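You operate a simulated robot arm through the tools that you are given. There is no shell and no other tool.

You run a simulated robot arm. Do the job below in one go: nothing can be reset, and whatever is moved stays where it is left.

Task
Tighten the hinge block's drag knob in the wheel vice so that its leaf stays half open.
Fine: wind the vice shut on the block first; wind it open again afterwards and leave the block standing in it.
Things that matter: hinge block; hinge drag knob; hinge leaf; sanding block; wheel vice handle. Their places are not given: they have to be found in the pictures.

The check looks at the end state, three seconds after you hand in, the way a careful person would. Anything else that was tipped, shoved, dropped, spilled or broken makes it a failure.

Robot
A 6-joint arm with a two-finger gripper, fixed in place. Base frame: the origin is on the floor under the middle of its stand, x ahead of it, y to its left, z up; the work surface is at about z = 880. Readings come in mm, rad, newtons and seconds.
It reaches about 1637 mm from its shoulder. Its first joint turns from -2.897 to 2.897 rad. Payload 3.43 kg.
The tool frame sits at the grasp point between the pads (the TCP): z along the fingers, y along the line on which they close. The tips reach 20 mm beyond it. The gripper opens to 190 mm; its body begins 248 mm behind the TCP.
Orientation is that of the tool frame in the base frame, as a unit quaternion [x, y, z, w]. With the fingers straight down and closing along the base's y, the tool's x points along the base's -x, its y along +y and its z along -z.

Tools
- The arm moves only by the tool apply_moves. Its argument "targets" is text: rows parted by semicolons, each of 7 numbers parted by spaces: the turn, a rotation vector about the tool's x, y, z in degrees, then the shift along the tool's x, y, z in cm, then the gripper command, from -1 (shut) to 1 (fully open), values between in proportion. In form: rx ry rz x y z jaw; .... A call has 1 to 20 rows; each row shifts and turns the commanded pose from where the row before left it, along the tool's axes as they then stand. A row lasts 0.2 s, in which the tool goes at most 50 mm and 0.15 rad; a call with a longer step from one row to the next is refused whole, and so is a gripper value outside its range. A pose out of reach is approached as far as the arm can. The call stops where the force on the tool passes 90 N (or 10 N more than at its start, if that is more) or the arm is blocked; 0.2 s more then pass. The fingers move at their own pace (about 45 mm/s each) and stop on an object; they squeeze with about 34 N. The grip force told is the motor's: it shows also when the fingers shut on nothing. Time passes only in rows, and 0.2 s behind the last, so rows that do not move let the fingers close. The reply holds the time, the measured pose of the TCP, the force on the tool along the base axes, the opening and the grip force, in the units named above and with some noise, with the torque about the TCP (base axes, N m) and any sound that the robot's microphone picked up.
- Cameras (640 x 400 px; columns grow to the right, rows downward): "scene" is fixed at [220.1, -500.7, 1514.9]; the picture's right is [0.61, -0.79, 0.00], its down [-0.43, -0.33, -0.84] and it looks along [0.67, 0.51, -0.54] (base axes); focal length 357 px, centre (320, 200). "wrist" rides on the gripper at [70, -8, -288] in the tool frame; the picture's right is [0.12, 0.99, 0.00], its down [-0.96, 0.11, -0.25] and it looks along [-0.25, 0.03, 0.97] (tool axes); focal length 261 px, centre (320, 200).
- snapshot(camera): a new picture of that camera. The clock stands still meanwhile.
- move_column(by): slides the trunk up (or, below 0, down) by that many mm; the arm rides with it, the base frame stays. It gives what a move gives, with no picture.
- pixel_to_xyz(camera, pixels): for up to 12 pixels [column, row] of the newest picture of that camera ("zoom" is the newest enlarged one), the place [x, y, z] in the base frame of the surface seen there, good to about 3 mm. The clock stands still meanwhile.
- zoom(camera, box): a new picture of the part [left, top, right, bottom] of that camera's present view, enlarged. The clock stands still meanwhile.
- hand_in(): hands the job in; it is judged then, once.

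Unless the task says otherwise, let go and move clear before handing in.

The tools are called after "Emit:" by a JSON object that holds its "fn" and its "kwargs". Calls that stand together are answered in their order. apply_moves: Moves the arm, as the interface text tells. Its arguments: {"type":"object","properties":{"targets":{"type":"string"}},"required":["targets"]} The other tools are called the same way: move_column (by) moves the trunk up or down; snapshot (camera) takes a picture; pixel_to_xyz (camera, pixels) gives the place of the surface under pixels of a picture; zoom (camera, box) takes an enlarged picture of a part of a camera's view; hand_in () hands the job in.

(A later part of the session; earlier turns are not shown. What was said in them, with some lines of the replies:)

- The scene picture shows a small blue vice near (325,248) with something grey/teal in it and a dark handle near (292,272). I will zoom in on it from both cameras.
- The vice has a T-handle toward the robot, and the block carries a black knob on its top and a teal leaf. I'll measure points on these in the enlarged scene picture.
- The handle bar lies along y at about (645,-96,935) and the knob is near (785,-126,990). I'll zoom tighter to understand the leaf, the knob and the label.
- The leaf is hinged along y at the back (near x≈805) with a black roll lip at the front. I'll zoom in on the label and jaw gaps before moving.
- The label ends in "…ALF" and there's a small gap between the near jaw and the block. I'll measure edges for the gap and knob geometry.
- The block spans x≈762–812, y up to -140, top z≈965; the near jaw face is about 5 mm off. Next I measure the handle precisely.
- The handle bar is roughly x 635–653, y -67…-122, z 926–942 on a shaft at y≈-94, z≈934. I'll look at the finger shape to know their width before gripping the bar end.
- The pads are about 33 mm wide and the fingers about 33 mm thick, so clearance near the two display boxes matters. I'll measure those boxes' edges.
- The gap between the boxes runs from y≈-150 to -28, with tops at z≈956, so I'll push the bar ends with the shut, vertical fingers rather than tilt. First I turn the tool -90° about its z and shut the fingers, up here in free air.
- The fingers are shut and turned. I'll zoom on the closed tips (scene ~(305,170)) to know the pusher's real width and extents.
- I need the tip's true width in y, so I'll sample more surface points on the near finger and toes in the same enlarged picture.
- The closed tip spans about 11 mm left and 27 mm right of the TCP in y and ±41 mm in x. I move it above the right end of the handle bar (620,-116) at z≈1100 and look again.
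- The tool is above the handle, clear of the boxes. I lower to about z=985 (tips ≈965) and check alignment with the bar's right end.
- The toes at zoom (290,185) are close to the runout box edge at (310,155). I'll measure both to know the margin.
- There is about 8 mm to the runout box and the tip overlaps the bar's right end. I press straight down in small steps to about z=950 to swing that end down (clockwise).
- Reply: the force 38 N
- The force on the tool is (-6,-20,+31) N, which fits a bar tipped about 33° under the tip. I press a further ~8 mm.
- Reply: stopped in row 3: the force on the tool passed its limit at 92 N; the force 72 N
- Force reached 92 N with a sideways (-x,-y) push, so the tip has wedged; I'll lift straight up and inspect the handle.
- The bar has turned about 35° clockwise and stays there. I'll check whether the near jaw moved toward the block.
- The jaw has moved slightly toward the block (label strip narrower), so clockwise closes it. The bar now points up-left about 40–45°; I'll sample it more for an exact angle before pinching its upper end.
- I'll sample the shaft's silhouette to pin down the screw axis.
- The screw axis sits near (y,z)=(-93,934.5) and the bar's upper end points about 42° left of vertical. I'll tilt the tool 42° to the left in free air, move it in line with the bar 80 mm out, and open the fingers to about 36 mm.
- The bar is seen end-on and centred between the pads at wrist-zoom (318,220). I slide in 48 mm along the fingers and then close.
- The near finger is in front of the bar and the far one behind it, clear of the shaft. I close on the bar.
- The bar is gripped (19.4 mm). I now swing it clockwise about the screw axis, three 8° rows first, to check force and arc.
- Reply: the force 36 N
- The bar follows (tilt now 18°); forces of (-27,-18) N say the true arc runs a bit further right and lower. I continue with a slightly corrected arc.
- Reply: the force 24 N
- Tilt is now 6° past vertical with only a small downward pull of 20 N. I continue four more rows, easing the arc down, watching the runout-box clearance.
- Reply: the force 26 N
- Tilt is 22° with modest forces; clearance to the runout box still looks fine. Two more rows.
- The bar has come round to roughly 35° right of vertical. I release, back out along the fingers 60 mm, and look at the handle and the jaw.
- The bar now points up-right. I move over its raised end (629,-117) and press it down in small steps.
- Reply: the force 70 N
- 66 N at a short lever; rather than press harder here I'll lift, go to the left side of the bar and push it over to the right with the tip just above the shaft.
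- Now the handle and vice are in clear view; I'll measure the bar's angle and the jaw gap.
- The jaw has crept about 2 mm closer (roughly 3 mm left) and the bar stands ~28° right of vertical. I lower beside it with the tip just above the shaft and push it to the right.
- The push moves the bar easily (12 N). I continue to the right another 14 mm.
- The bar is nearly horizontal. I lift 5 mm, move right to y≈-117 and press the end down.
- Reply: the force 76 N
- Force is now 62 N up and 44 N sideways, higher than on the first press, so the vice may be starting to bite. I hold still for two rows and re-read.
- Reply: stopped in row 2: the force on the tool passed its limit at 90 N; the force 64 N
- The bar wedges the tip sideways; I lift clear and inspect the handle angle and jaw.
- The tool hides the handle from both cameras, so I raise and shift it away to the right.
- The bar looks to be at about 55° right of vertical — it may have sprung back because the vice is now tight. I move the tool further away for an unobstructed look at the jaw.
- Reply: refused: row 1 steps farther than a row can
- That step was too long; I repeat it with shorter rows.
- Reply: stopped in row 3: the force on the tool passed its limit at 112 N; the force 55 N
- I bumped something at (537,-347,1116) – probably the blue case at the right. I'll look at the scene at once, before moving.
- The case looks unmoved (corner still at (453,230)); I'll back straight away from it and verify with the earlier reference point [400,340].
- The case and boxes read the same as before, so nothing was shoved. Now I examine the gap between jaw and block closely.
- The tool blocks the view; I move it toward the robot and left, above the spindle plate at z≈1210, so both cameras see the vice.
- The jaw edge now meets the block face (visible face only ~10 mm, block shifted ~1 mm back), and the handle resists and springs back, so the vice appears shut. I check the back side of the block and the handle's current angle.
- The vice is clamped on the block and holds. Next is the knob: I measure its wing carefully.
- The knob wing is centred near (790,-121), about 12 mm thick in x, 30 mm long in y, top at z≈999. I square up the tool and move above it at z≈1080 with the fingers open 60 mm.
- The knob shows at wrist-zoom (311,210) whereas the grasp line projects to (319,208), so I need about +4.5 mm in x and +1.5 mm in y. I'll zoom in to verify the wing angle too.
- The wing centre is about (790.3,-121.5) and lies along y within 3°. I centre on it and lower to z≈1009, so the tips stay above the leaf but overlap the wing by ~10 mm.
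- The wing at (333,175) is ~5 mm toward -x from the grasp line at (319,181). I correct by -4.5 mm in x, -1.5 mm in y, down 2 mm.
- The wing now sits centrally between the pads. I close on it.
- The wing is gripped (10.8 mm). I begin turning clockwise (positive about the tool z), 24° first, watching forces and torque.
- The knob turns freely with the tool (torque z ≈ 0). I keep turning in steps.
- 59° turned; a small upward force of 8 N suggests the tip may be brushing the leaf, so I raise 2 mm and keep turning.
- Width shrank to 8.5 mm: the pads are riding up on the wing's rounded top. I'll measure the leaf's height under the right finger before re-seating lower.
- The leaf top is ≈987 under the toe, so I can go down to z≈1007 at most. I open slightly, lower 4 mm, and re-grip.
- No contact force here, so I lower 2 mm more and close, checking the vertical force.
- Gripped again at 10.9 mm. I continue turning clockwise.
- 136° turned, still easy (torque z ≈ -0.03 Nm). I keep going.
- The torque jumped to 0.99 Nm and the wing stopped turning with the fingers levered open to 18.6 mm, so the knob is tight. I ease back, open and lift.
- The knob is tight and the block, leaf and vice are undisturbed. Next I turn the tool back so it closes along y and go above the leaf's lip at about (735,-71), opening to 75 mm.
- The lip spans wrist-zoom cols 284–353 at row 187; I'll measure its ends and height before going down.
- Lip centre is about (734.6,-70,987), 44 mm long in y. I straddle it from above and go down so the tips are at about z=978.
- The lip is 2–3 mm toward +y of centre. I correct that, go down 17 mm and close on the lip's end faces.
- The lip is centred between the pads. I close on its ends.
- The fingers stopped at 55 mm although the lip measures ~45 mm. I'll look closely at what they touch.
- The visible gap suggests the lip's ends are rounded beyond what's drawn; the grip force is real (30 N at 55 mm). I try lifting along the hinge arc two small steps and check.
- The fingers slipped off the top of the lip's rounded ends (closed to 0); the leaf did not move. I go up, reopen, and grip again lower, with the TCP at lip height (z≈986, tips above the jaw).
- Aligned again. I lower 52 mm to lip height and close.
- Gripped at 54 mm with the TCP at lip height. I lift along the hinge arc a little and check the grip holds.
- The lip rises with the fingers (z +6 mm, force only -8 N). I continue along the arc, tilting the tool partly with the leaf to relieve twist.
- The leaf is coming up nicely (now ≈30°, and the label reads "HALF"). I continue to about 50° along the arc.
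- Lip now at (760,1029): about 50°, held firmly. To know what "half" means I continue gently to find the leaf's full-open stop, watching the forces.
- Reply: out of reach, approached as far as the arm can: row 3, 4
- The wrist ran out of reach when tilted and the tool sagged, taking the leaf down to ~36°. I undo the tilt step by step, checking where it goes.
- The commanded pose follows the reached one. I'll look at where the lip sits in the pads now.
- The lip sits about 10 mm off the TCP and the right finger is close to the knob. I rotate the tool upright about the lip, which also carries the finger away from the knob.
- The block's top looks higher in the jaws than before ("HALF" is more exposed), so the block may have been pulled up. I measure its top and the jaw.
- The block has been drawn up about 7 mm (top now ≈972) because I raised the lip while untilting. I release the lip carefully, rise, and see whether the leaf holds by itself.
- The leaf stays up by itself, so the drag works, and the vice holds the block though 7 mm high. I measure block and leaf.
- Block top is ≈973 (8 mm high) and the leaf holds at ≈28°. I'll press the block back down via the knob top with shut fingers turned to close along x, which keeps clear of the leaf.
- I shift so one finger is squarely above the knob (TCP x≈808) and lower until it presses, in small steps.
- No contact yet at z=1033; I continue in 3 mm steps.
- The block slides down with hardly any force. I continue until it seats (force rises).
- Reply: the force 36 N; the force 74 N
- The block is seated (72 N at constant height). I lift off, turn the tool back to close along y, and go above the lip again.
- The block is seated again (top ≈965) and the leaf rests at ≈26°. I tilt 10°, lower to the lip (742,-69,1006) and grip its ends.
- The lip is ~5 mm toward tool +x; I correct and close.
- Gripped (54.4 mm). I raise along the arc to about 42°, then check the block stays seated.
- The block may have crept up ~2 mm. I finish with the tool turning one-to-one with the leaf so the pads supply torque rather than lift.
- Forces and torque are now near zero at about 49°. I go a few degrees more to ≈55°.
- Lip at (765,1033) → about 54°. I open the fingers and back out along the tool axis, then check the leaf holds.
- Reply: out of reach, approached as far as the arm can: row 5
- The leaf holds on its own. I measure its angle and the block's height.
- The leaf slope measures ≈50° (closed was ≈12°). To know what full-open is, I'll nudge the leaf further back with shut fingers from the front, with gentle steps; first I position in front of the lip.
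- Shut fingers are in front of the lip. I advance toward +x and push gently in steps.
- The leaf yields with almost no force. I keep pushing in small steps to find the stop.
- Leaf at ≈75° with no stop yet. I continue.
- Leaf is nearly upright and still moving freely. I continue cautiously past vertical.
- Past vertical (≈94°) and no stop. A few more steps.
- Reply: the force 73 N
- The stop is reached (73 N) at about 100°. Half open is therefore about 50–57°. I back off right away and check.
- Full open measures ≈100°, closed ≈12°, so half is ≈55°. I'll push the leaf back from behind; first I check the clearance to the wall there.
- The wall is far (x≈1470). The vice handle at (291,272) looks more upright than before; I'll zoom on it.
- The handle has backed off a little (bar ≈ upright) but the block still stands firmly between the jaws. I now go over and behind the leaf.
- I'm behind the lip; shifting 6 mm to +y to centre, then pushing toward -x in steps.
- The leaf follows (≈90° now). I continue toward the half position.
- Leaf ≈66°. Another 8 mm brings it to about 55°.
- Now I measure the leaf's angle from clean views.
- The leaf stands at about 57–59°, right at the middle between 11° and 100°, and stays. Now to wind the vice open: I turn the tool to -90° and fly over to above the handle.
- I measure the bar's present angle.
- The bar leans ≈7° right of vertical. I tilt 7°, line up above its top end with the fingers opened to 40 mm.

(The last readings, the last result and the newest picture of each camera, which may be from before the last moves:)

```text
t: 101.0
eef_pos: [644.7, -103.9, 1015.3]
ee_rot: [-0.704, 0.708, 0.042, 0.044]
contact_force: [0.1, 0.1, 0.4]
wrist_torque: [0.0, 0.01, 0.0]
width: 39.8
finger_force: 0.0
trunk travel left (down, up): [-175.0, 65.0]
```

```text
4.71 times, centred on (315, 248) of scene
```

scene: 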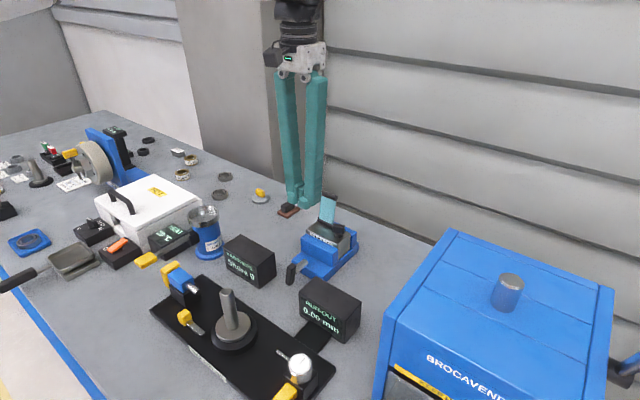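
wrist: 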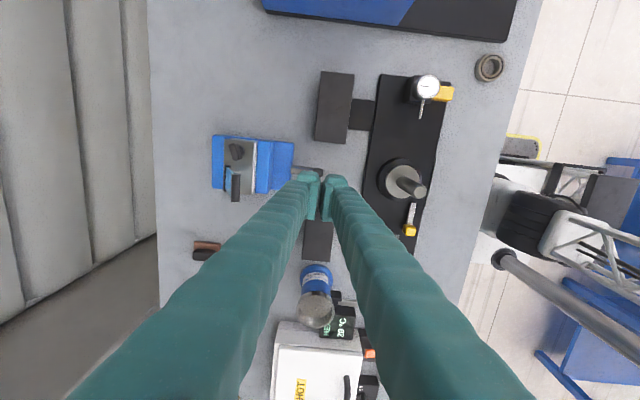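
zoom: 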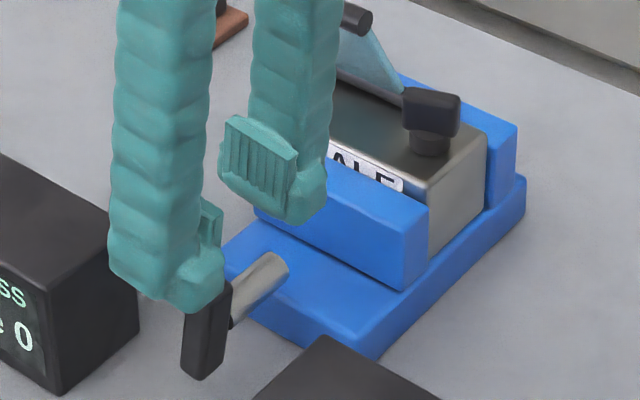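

Bar end is centred at (321,190). I insert 48 mm and close.

Emit:
{"fn": "apply_moves", "kwargs": {"targets": "0 0 0 0 0 1.2 -0.62;0 0 0 0 0 1.2 -0.62;0 0 0 0 0 1.2 -0.62;0 0 0 0 0 1.2 -0.62;0 0 0 0 0 0 -0.62;0 0 0 0 0 0 -1;0 0 0 0 0 0 -1;0 0 0 0 0 0 -1"}}

Emit:
{"fn": "zoom", "kwargs": {"camera": "wrist", "box": [240, 130, 400, 250]}}

Emit:
{"fn": "zoom", "kwargs": {"camera": "scene", "box": [260, 205, 370, 290]}}

```text
t: 102.8
eef_pos: [645.7, -97.8, 967.0]
ee_rot: [-0.704, 0.707, 0.043, 0.043]
contact_force: [-16.5, 0.4, -5.0]
wrist_torque: [-0.01, 0.13, 0.25]
width: 19.0
finger_force: 44.8
trunk travel left (down, up): [-175.0, 65.0]
```

```text
3.33 times, centred on (320, 190) of wrist
```

zoom: 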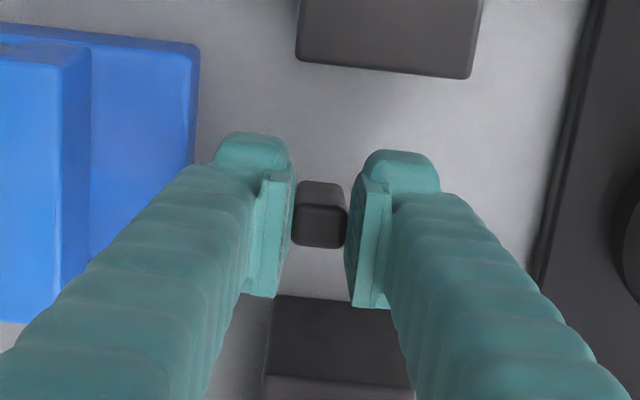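

```text
4.71 times, centred on (315, 248) of scene
```

zoom: 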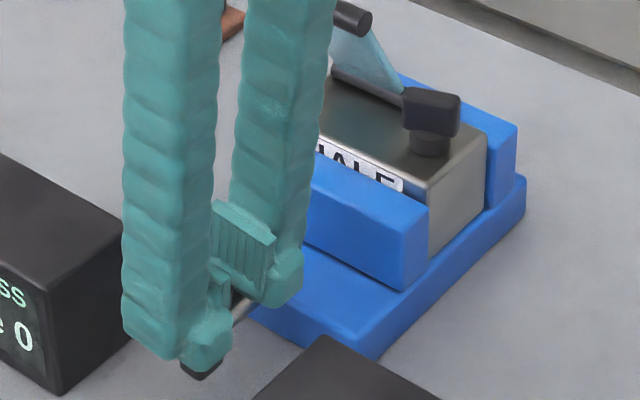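

Gripped. I swing the bar counter-clockwise (to the left) three rows and check.

Emit:
{"fn": "apply_moves", "kwargs": {"targets": "0 0 0 0 0.1 0 -1;0 8 0 -0.45 0 0.03 -1;0 8 0 -0.45 0 0.03 -1;0 8 0 -0.45 0 0.03 -1"}}

Emit:
{"fn": "zoom", "kwargs": {"camera": "scene", "box": [260, 205, 370, 290]}}

```text
t: 103.8
eef_pos: [645.2, -82.4, 967.8]
ee_rot: [-0.697, 0.701, -0.106, -0.105]
contact_force: [-11.9, 6.2, 31.5]
wrist_torque: [-0.01, 0.15, 0.12]
width: 19.1
finger_force: 45.1
trunk travel left (down, up): [-175.0, 65.0]
```

```text
4.71 times, centred on (315, 248) of scene
```

zoom: 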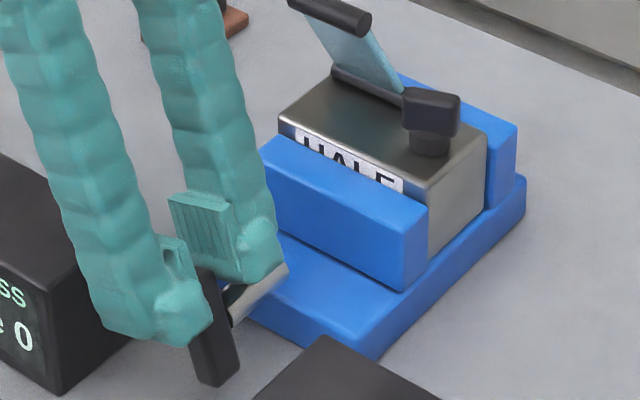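

The bar follows; an upward 31 N suggests my arc is slightly low, so I ease up and continue.

Emit:
{"fn": "apply_moves", "kwargs": {"targets": "0 0 0 0 0 -0.1 -1;0 8 0 -0.43 0 -0.02 -1;0 8 0 -0.43 0 0 -1;0 8 0 -0.43 0 0.02 -1"}}

Emit:
{"fn": "zoom", "kwargs": {"camera": "scene", "box": [260, 205, 370, 290]}}

Emit:
{"fn": "zoom", "kwargs": {"camera": "wrist", "box": [240, 130, 400, 250]}}

```text
t: 104.8
eef_pos: [645.4, -69.8, 960.5]
ee_rot: [-0.66, 0.665, -0.247, -0.249]
contact_force: [-17.3, 25.7, 3.3]
wrist_torque: [0.79, 0.04, -0.09]
width: 18.9
finger_force: 45.2
trunk travel left (down, up): [-175.0, 65.0]
```

```text
4.71 times, centred on (315, 248) of scene
```

zoom: 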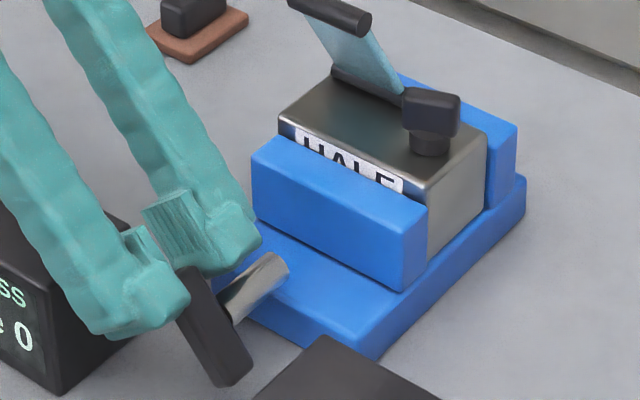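

```text
3.33 times, centred on (320, 190) of wrist
```

zoom: 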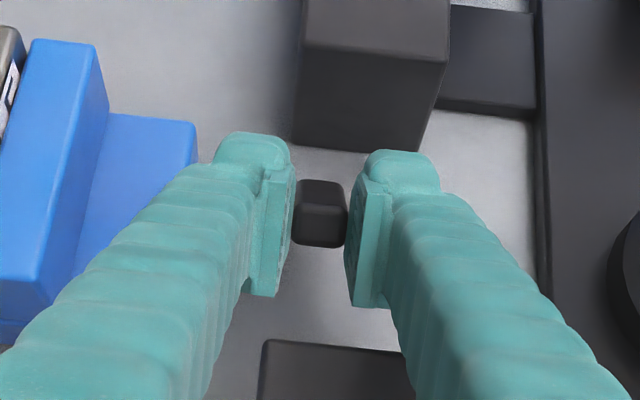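

Tilt is 41° left now and the bar follows. I release here, back out, return upright and check the jaw gap.

Emit:
{"fn": "apply_moves", "kwargs": {"targets": "0 4 0 -0.22 0 0.02 -1;0 0 0 0 0 0 -0.62;0 0 0 0 0 0 -0.62;0 0 0 0 0 -1.5 -0.62;0 0 0 0 0 -1.5 -0.62;0 0 0 0 0 -1.5 -0.62;0 0 0 0 0 -3 -0.62;0 -7.5 0 0 0 -2 -1;0 -7.5 0 0 0 -1 -1;0 -7.5 0 0 0 0 -1;0 -7.5 0 0 0 0 -1;0 -7.5 0 0 0 0 -1;0 -7.3 0 0 0 0 -1;0 0 0 0 0 0 -1"}}

Emit:
{"fn": "zoom", "kwargs": {"camera": "scene", "box": [260, 205, 370, 290]}}

Emit:
{"fn": "zoom", "kwargs": {"camera": "scene", "box": [312, 228, 352, 253]}}

```text
t: 107.8
eef_pos: [647.3, 2.6, 1035.0]
ee_rot: [-0.705, 0.709, 0.0, 0.0]
contact_force: [-0.2, -0.2, 0.3]
wrist_torque: [-0.05, -0.02, -0.01]
width: 0.1
finger_force: 34.3
trunk travel left (down, up): [-175.0, 65.0]
```

```text
4.71 times, centred on (315, 248) of scene
```

zoom: 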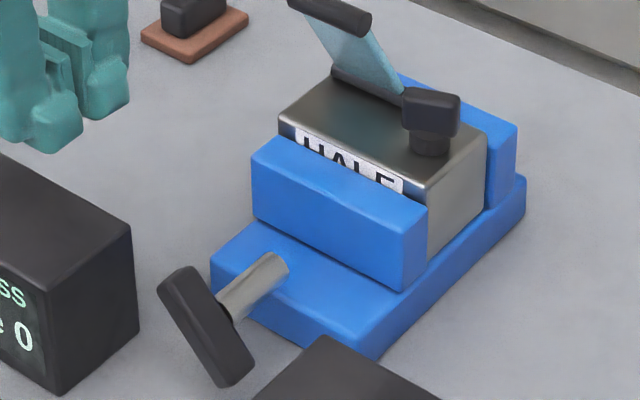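

```text
16.00 times, centred on (332, 240) of scene
```

zoom: 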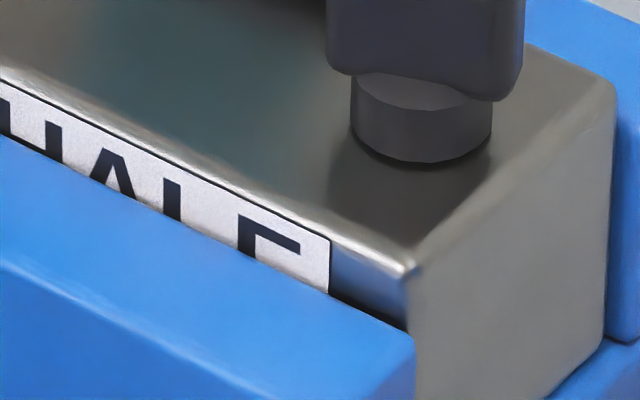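

The jaw has started to open. I now push the bar's upper end further left from its right side, with the tip just above the shaft.

Emit:
{"fn": "apply_moves", "kwargs": {"targets": "0 0 0 3.9 0.65 0 -1;0 0 0 3.9 0.65 0 -1;0 0 0 3.9 0.63 0 -1;0 0 0 0 0 3.5 -1;0 0 0 0 0 3.3 -1;0 0 0 0 0 0 -1"}}

Emit:
{"fn": "zoom", "kwargs": {"camera": "wrist", "box": [240, 130, 400, 250]}}

Emit:
{"fn": "zoom", "kwargs": {"camera": "scene", "box": [260, 205, 370, 290]}}

```text
t: 109.2
eef_pos: [625.1, -114.4, 969.5]
ee_rot: [-0.705, 0.71, -0.001, -0.001]
contact_force: [1.1, 0.2, -0.2]
wrist_torque: [0.03, 0.01, 0.0]
width: 0.0
finger_force: 33.8
trunk travel left (down, up): [-175.0, 65.0]
```

```text
3.33 times, centred on (320, 190) of wrist
```

zoom: 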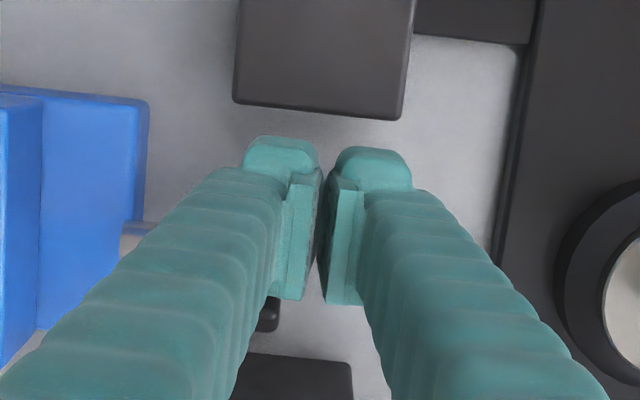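

```text
4.71 times, centred on (315, 248) of scene
```

zoom: 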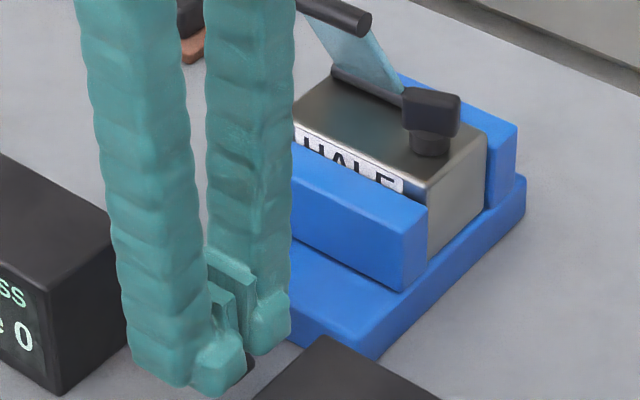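

In place. I push left (+y) in 5 mm steps.

Emit:
{"fn": "apply_moves", "kwargs": {"targets": "0 0 0 -0.5 0 0.25 -1;0 0 0 -0.5 0 0 -1;0 0 0 -0.5 0 0 -1;0 0 0 -0.5 0 0 -1;0 0 0 -0.5 0 0 -1;0 0 0 -0.5 0 0 -1"}}

Emit:
{"fn": "zoom", "kwargs": {"camera": "wrist", "box": [240, 130, 400, 250]}}

Emit:
{"fn": "zoom", "kwargs": {"camera": "scene", "box": [260, 205, 370, 290]}}

```text
t: 110.7
eef_pos: [626.2, -82.7, 964.4]
ee_rot: [-0.704, 0.71, 0.0, -0.001]
contact_force: [0.3, -0.2, 0.4]
wrist_torque: [-0.04, 0.0, 0.0]
width: 0.0
finger_force: 34.4
trunk travel left (down, up): [-175.0, 65.0]
```

```text
3.33 times, centred on (320, 190) of wrist
```

zoom: 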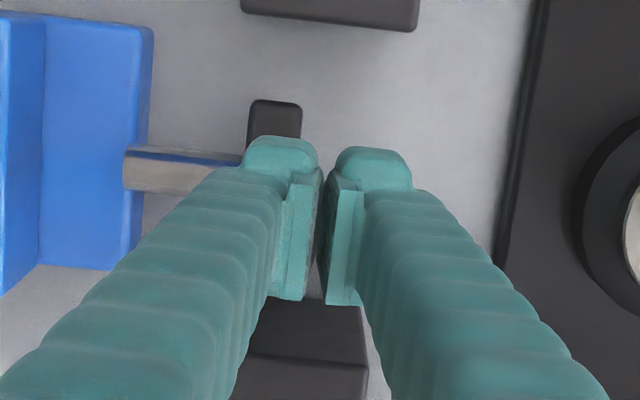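

```text
4.71 times, centred on (315, 248) of scene
```

zoom: 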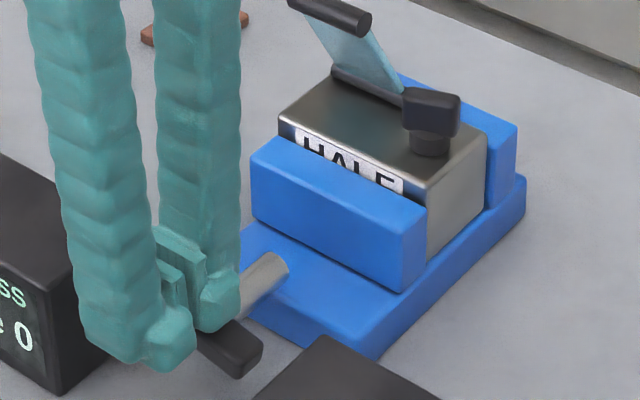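

The bar is turning well. I push 10 mm more to the left.

Emit:
{"fn": "apply_moves", "kwargs": {"targets": "0 0 0 -0.5 0 0 -1;0 0 0 -0.5 0 0 -1;0 0 0 -0.3 0 0 -1;0 0 0 0 0 -1 -1;0 0 0 -1.5 -0.3 0 -1"}}

Emit:
{"fn": "zoom", "kwargs": {"camera": "scene", "box": [260, 205, 370, 290]}}

Emit:
{"fn": "zoom", "kwargs": {"camera": "wrist", "box": [240, 130, 400, 250]}}

```text
t: 111.8
eef_pos: [631.8, -55.7, 973.5]
ee_rot: [-0.704, 0.71, -0.002, -0.001]
contact_force: [0.6, 0.0, 0.1]
wrist_torque: [0.0, -0.02, 0.02]
width: 0.0
finger_force: 33.9
trunk travel left (down, up): [-175.0, 65.0]
```

```text
4.71 times, centred on (315, 248) of scene
```

zoom: 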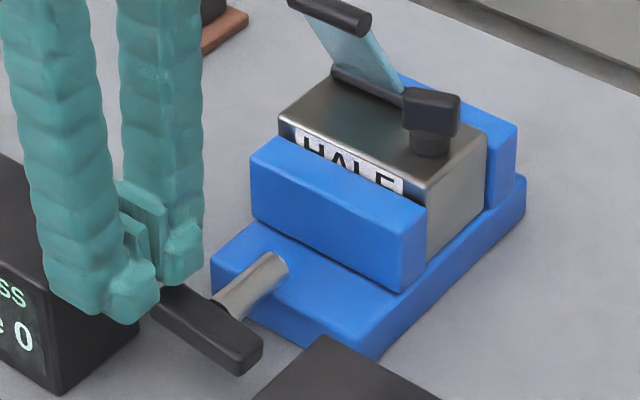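

```text
3.33 times, centred on (320, 190) of wrist
```

zoom: 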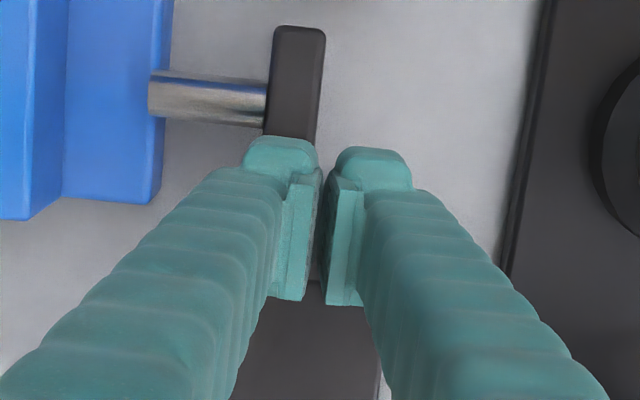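

The bar is back near horizontal. I now press its left end down to open further.

Emit:
{"fn": "apply_moves", "kwargs": {"targets": "0 0 0 0 0 0.6 -1;0 0 0 0 0 0.5 -1;0 0 0 0 0 0.4 -1;0 0 0 0 0 0.4 -1;0 0 0 0 0 0.4 -1"}}

Emit:
{"fn": "zoom", "kwargs": {"camera": "wrist", "box": [240, 130, 400, 250]}}

Emit:
{"fn": "zoom", "kwargs": {"camera": "scene", "box": [260, 205, 370, 290]}}

```text
t: 113.2
eef_pos: [631.0, -55.0, 958.5]
ee_rot: [-0.705, 0.709, -0.005, 0.002]
contact_force: [-13.7, 9.6, 54.6]
wrist_torque: [-0.35, -0.36, -0.03]
width: 0.0
finger_force: 33.8
trunk travel left (down, up): [-175.0, 65.0]
stopped in row 5: the force on the tool passed its limit at 94 N (the readings are from after the stop); the commanded pose is now the measured one
```

```text
3.33 times, centred on (320, 190) of wrist
```

zoom: 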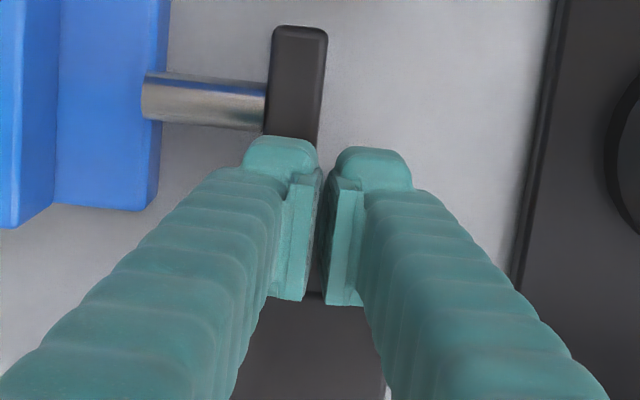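

```text
4.71 times, centred on (315, 248) of scene
```

zoom: 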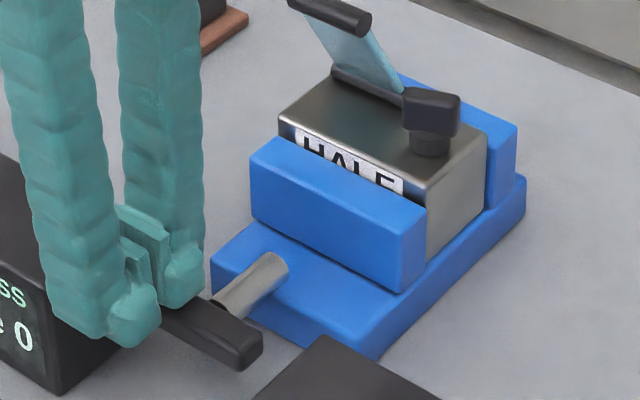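

94 N without turning: the handle is at its open stop, back at the original horizontal position. I lift off and compare the jaw gap with the start.

Emit:
{"fn": "apply_moves", "kwargs": {"targets": "0 0 0 0 0 -1 -1;0 0 0 0 0 -3 -1;0 0 0 0 0 -4 -1;0 0 0 0 0 -4 -1;0 0 0 -3 3 -2 -1;0 0 0 -3 3 0 -1;0 0 0 0 0 0 -1"}}

Emit:
{"fn": "zoom", "kwargs": {"camera": "scene", "box": [260, 195, 380, 290]}}

Emit:
{"fn": "zoom", "kwargs": {"camera": "scene", "box": [312, 228, 352, 253]}}

Emit:
{"fn": "snapshot", "kwargs": {"camera": "wrist"}}

```text
t: 114.8
eef_pos: [571.0, 4.1, 1092.7]
ee_rot: [-0.705, 0.71, -0.004, 0.0]
contact_force: [0.3, 0.4, 0.7]
wrist_torque: [0.0, -0.05, -0.04]
width: 0.0
finger_force: 34.3
trunk travel left (down, up): [-175.0, 65.0]
```

```text
4.21 times, centred on (320, 242) of scene
```

zoom: 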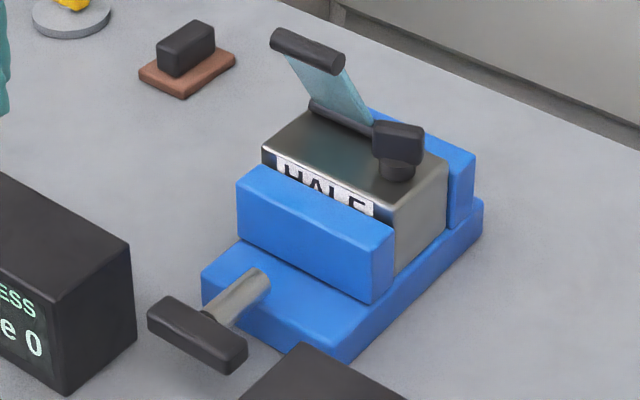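

```text
16.00 times, centred on (332, 240) of scene
```

zoom: 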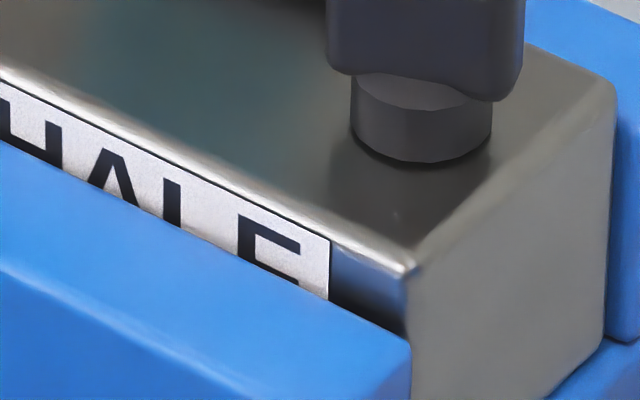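

```text
taken
```

wrist: 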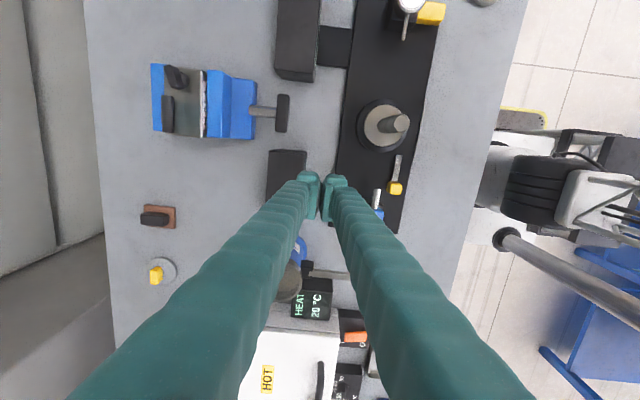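

The jaw is back at its starting place and the handle at its stop. I verify block level, gap, leaf angle and knob.

Emit:
{"fn": "zoom", "kwargs": {"camera": "scene", "box": [306, 195, 362, 255]}}

Emit:
{"fn": "pixel_to_xyz", "kwargs": {"camera": "zoom", "pixels": [[140, 240], [220, 300], [320, 320], [410, 260], [130, 60], [200, 90], [190, 130], [240, 190], [330, 220], [230, 340], [300, 330], [450, 250]]}}

Emit:
{"fn": "zoom", "kwargs": {"camera": "wrist", "box": [145, 55, 265, 145]}}

Emit:
{"fn": "pixel_to_xyz", "kwargs": {"camera": "zoom", "pixels": [[250, 100], [300, 200], [200, 100], [130, 250], [110, 220], [350, 150], [310, 300], [200, 60], [290, 100], [325, 150], [308, 150]]}}

```text
6.67 times, centred on (334, 225) of scene
```

zoom: 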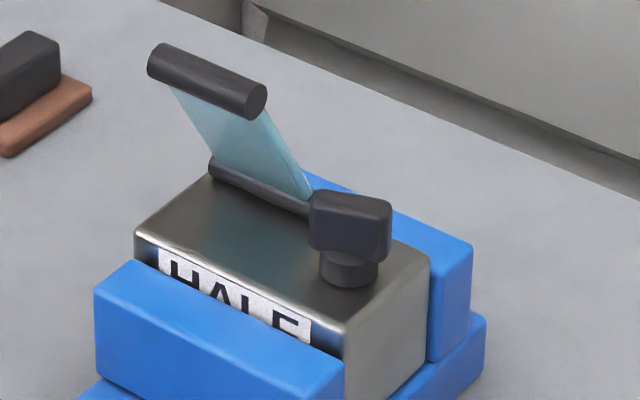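

```text
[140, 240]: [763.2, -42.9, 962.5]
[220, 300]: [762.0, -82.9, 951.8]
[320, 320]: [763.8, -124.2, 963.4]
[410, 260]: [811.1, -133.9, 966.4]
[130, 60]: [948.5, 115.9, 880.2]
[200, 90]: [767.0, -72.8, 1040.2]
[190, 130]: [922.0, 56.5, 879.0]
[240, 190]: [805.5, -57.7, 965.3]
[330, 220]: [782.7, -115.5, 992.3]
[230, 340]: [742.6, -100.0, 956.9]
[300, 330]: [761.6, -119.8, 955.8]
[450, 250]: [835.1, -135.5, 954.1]
```

```text
4.44 times, centred on (205, 100) of wrist
```

zoom: 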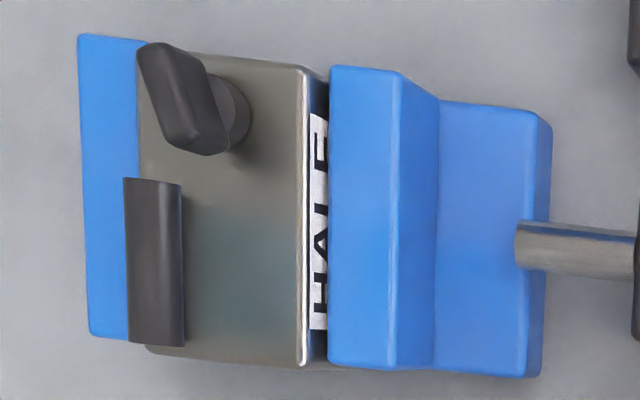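

```text
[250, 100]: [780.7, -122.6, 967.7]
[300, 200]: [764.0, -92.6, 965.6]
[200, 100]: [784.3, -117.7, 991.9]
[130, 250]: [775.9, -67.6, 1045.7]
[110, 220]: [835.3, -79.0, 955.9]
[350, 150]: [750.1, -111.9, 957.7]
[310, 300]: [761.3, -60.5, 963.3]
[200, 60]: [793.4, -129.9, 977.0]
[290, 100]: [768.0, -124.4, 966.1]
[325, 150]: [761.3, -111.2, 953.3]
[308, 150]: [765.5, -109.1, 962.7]
```

The block stands level (top ≈965 all round), the jaw is clear, the leaf hasn't moved in 20 s, and the knob is tight. I raise the arm clear and take a last overall look.

Emit:
{"fn": "apply_moves", "kwargs": {"targets": "0 0 0 0 2 -4 -1;0 0 0 0 2 -4 -1;0 0 0 0 2 -4 -1;0 0 0 0 0 0 -1;0 0 0 0 0 0 -1;0 0 0 0 0 0 -1;0 0 0 0 0 0 -1"}}

Emit:
{"fn": "snapshot", "kwargs": {"camera": "scene"}}

Emit:
{"fn": "zoom", "kwargs": {"camera": "scene", "box": [302, 195, 362, 255]}}

Emit:
{"fn": "zoom", "kwargs": {"camera": "scene", "box": [312, 195, 348, 225]}}

Emit:
{"fn": "pixel_to_xyz", "kwargs": {"camera": "zoom", "pixels": [[150, 230], [170, 260], [200, 300], [230, 330], [280, 270], [310, 310], [330, 350], [240, 260]]}}

```text
t: 116.4
eef_pos: [509.8, 9.7, 1211.8]
ee_rot: [-0.705, 0.709, -0.004, 0.001]
contact_force: [0.3, -0.1, -0.3]
wrist_torque: [0.0, 0.0, -0.04]
width: 0.0
finger_force: 34.2
trunk travel left (down, up): [-175.0, 65.0]
```

```text
taken
```

scene: 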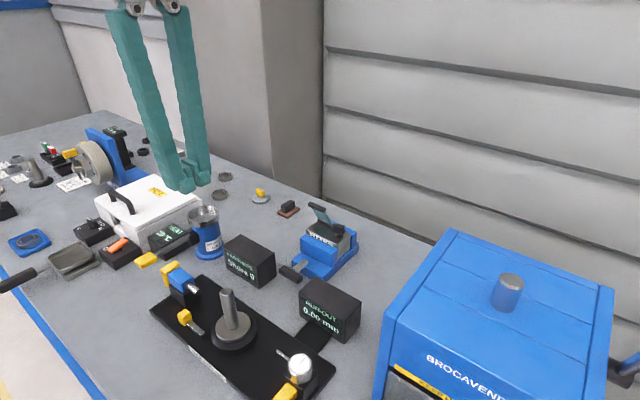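

```text
6.67 times, centred on (332, 225) of scene
```

zoom: 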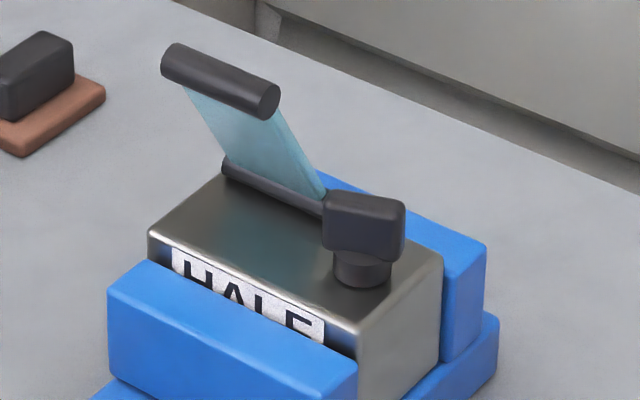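

```text
13.33 times, centred on (330, 210) of scene
```

zoom: 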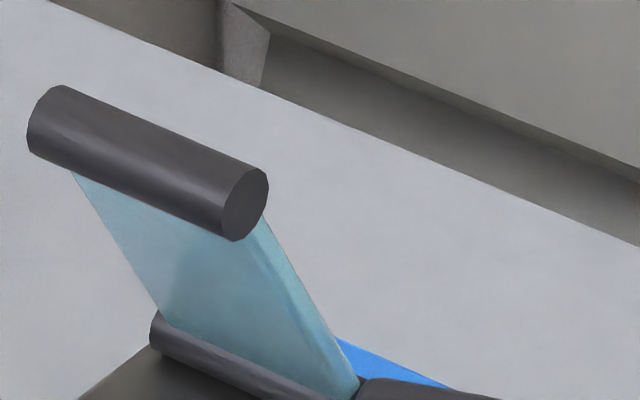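

```text
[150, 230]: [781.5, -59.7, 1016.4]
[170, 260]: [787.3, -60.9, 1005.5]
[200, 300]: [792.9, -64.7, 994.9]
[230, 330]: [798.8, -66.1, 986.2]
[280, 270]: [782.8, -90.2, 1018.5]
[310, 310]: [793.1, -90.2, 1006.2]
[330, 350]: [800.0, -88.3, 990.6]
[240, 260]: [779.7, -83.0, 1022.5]
```

The leaf lip looks ~1 mm lower than 20 s ago. I'll wait 4 s and compare to see whether it creeps.

Emit:
{"fn": "apply_moves", "kwargs": {"targets": "0 0 0 0 0 0 -1;0 0 0 0 0 0 -1;0 0 0 0 0 0 -1;0 0 0 0 0 0 -1;0 0 0 0 0 0 -1;0 0 0 0 0 0 -1;0 0 0 0 0 0 -1;0 0 0 0 0 0 -1;0 0 0 0 0 0 -1;0 0 0 0 0 0 -1;0 0 0 0 0 0 -1;0 0 0 0 0 0 -1;0 0 0 0 0 0 -1;0 0 0 0 0 0 -1;0 0 0 0 0 0 -1;0 0 0 0 0 0 -1;0 0 0 0 0 0 -1;0 0 0 0 0 0 -1;0 0 0 0 0 0 -1;0 0 0 0 0 0 -1"}}

Emit:
{"fn": "zoom", "kwargs": {"camera": "scene", "box": [312, 195, 348, 225]}}

```text
t: 120.6
eef_pos: [509.5, 8.4, 1210.6]
ee_rot: [-0.705, 0.71, -0.004, 0.001]
contact_force: [0.2, -0.1, -0.3]
wrist_torque: [0.04, 0.01, 0.03]
width: 0.0
finger_force: 34.0
trunk travel left (down, up): [-175.0, 65.0]
```

```text
13.33 times, centred on (330, 210) of scene
```

zoom: 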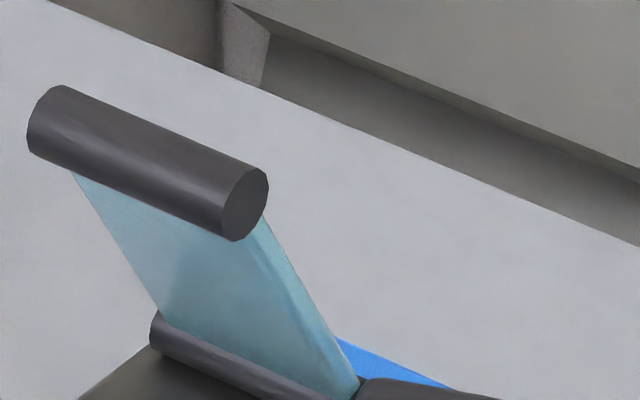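

The leaf hasn't moved over the last 4 s (its lip end is at the same pixel, about (245,205)). It stands at roughly 58°, between about 11° closed and 100° fully open. The knob is tight, the vice is wound back to its open stop with the block standing level, and the arm is clear, so I'm handing in.

Emit:
{"fn": "hand_in", "kwargs": {}}

```text
The job is handed in.
```

The job is handed in: the drag knob is tight and the leaf stays about half open on its own. It stands at roughly 58°, where closed is about 11° and fully open about 100°, and it did not move over the last 4 seconds I watched.

- **Vice:** I wound it shut on the block first, then back to its open stop. The jaw and handle are where they started, and the block stands level between the jaws, a few millimetres from where it stood at the start.
- **Knob:** I turned it clockwise about 165°, until it stopped turning at about 1 Nm.
- **Block lifted once:** While I was first raising the leaf, the block rose about 8 mm in the jaws. I pressed it back down until it seated.
- **Pushed to the limit once:** To find where half open is, I pushed the leaf gently back to its full-open stop, then brought it to the middle.
- **Bump:** While moving the arm aside I hit the large blue case at the right with up to 112 N. I measured its position afterwards and it had not moved.

In the last pictures the sanding block and everything else looked to be where they were at the start.
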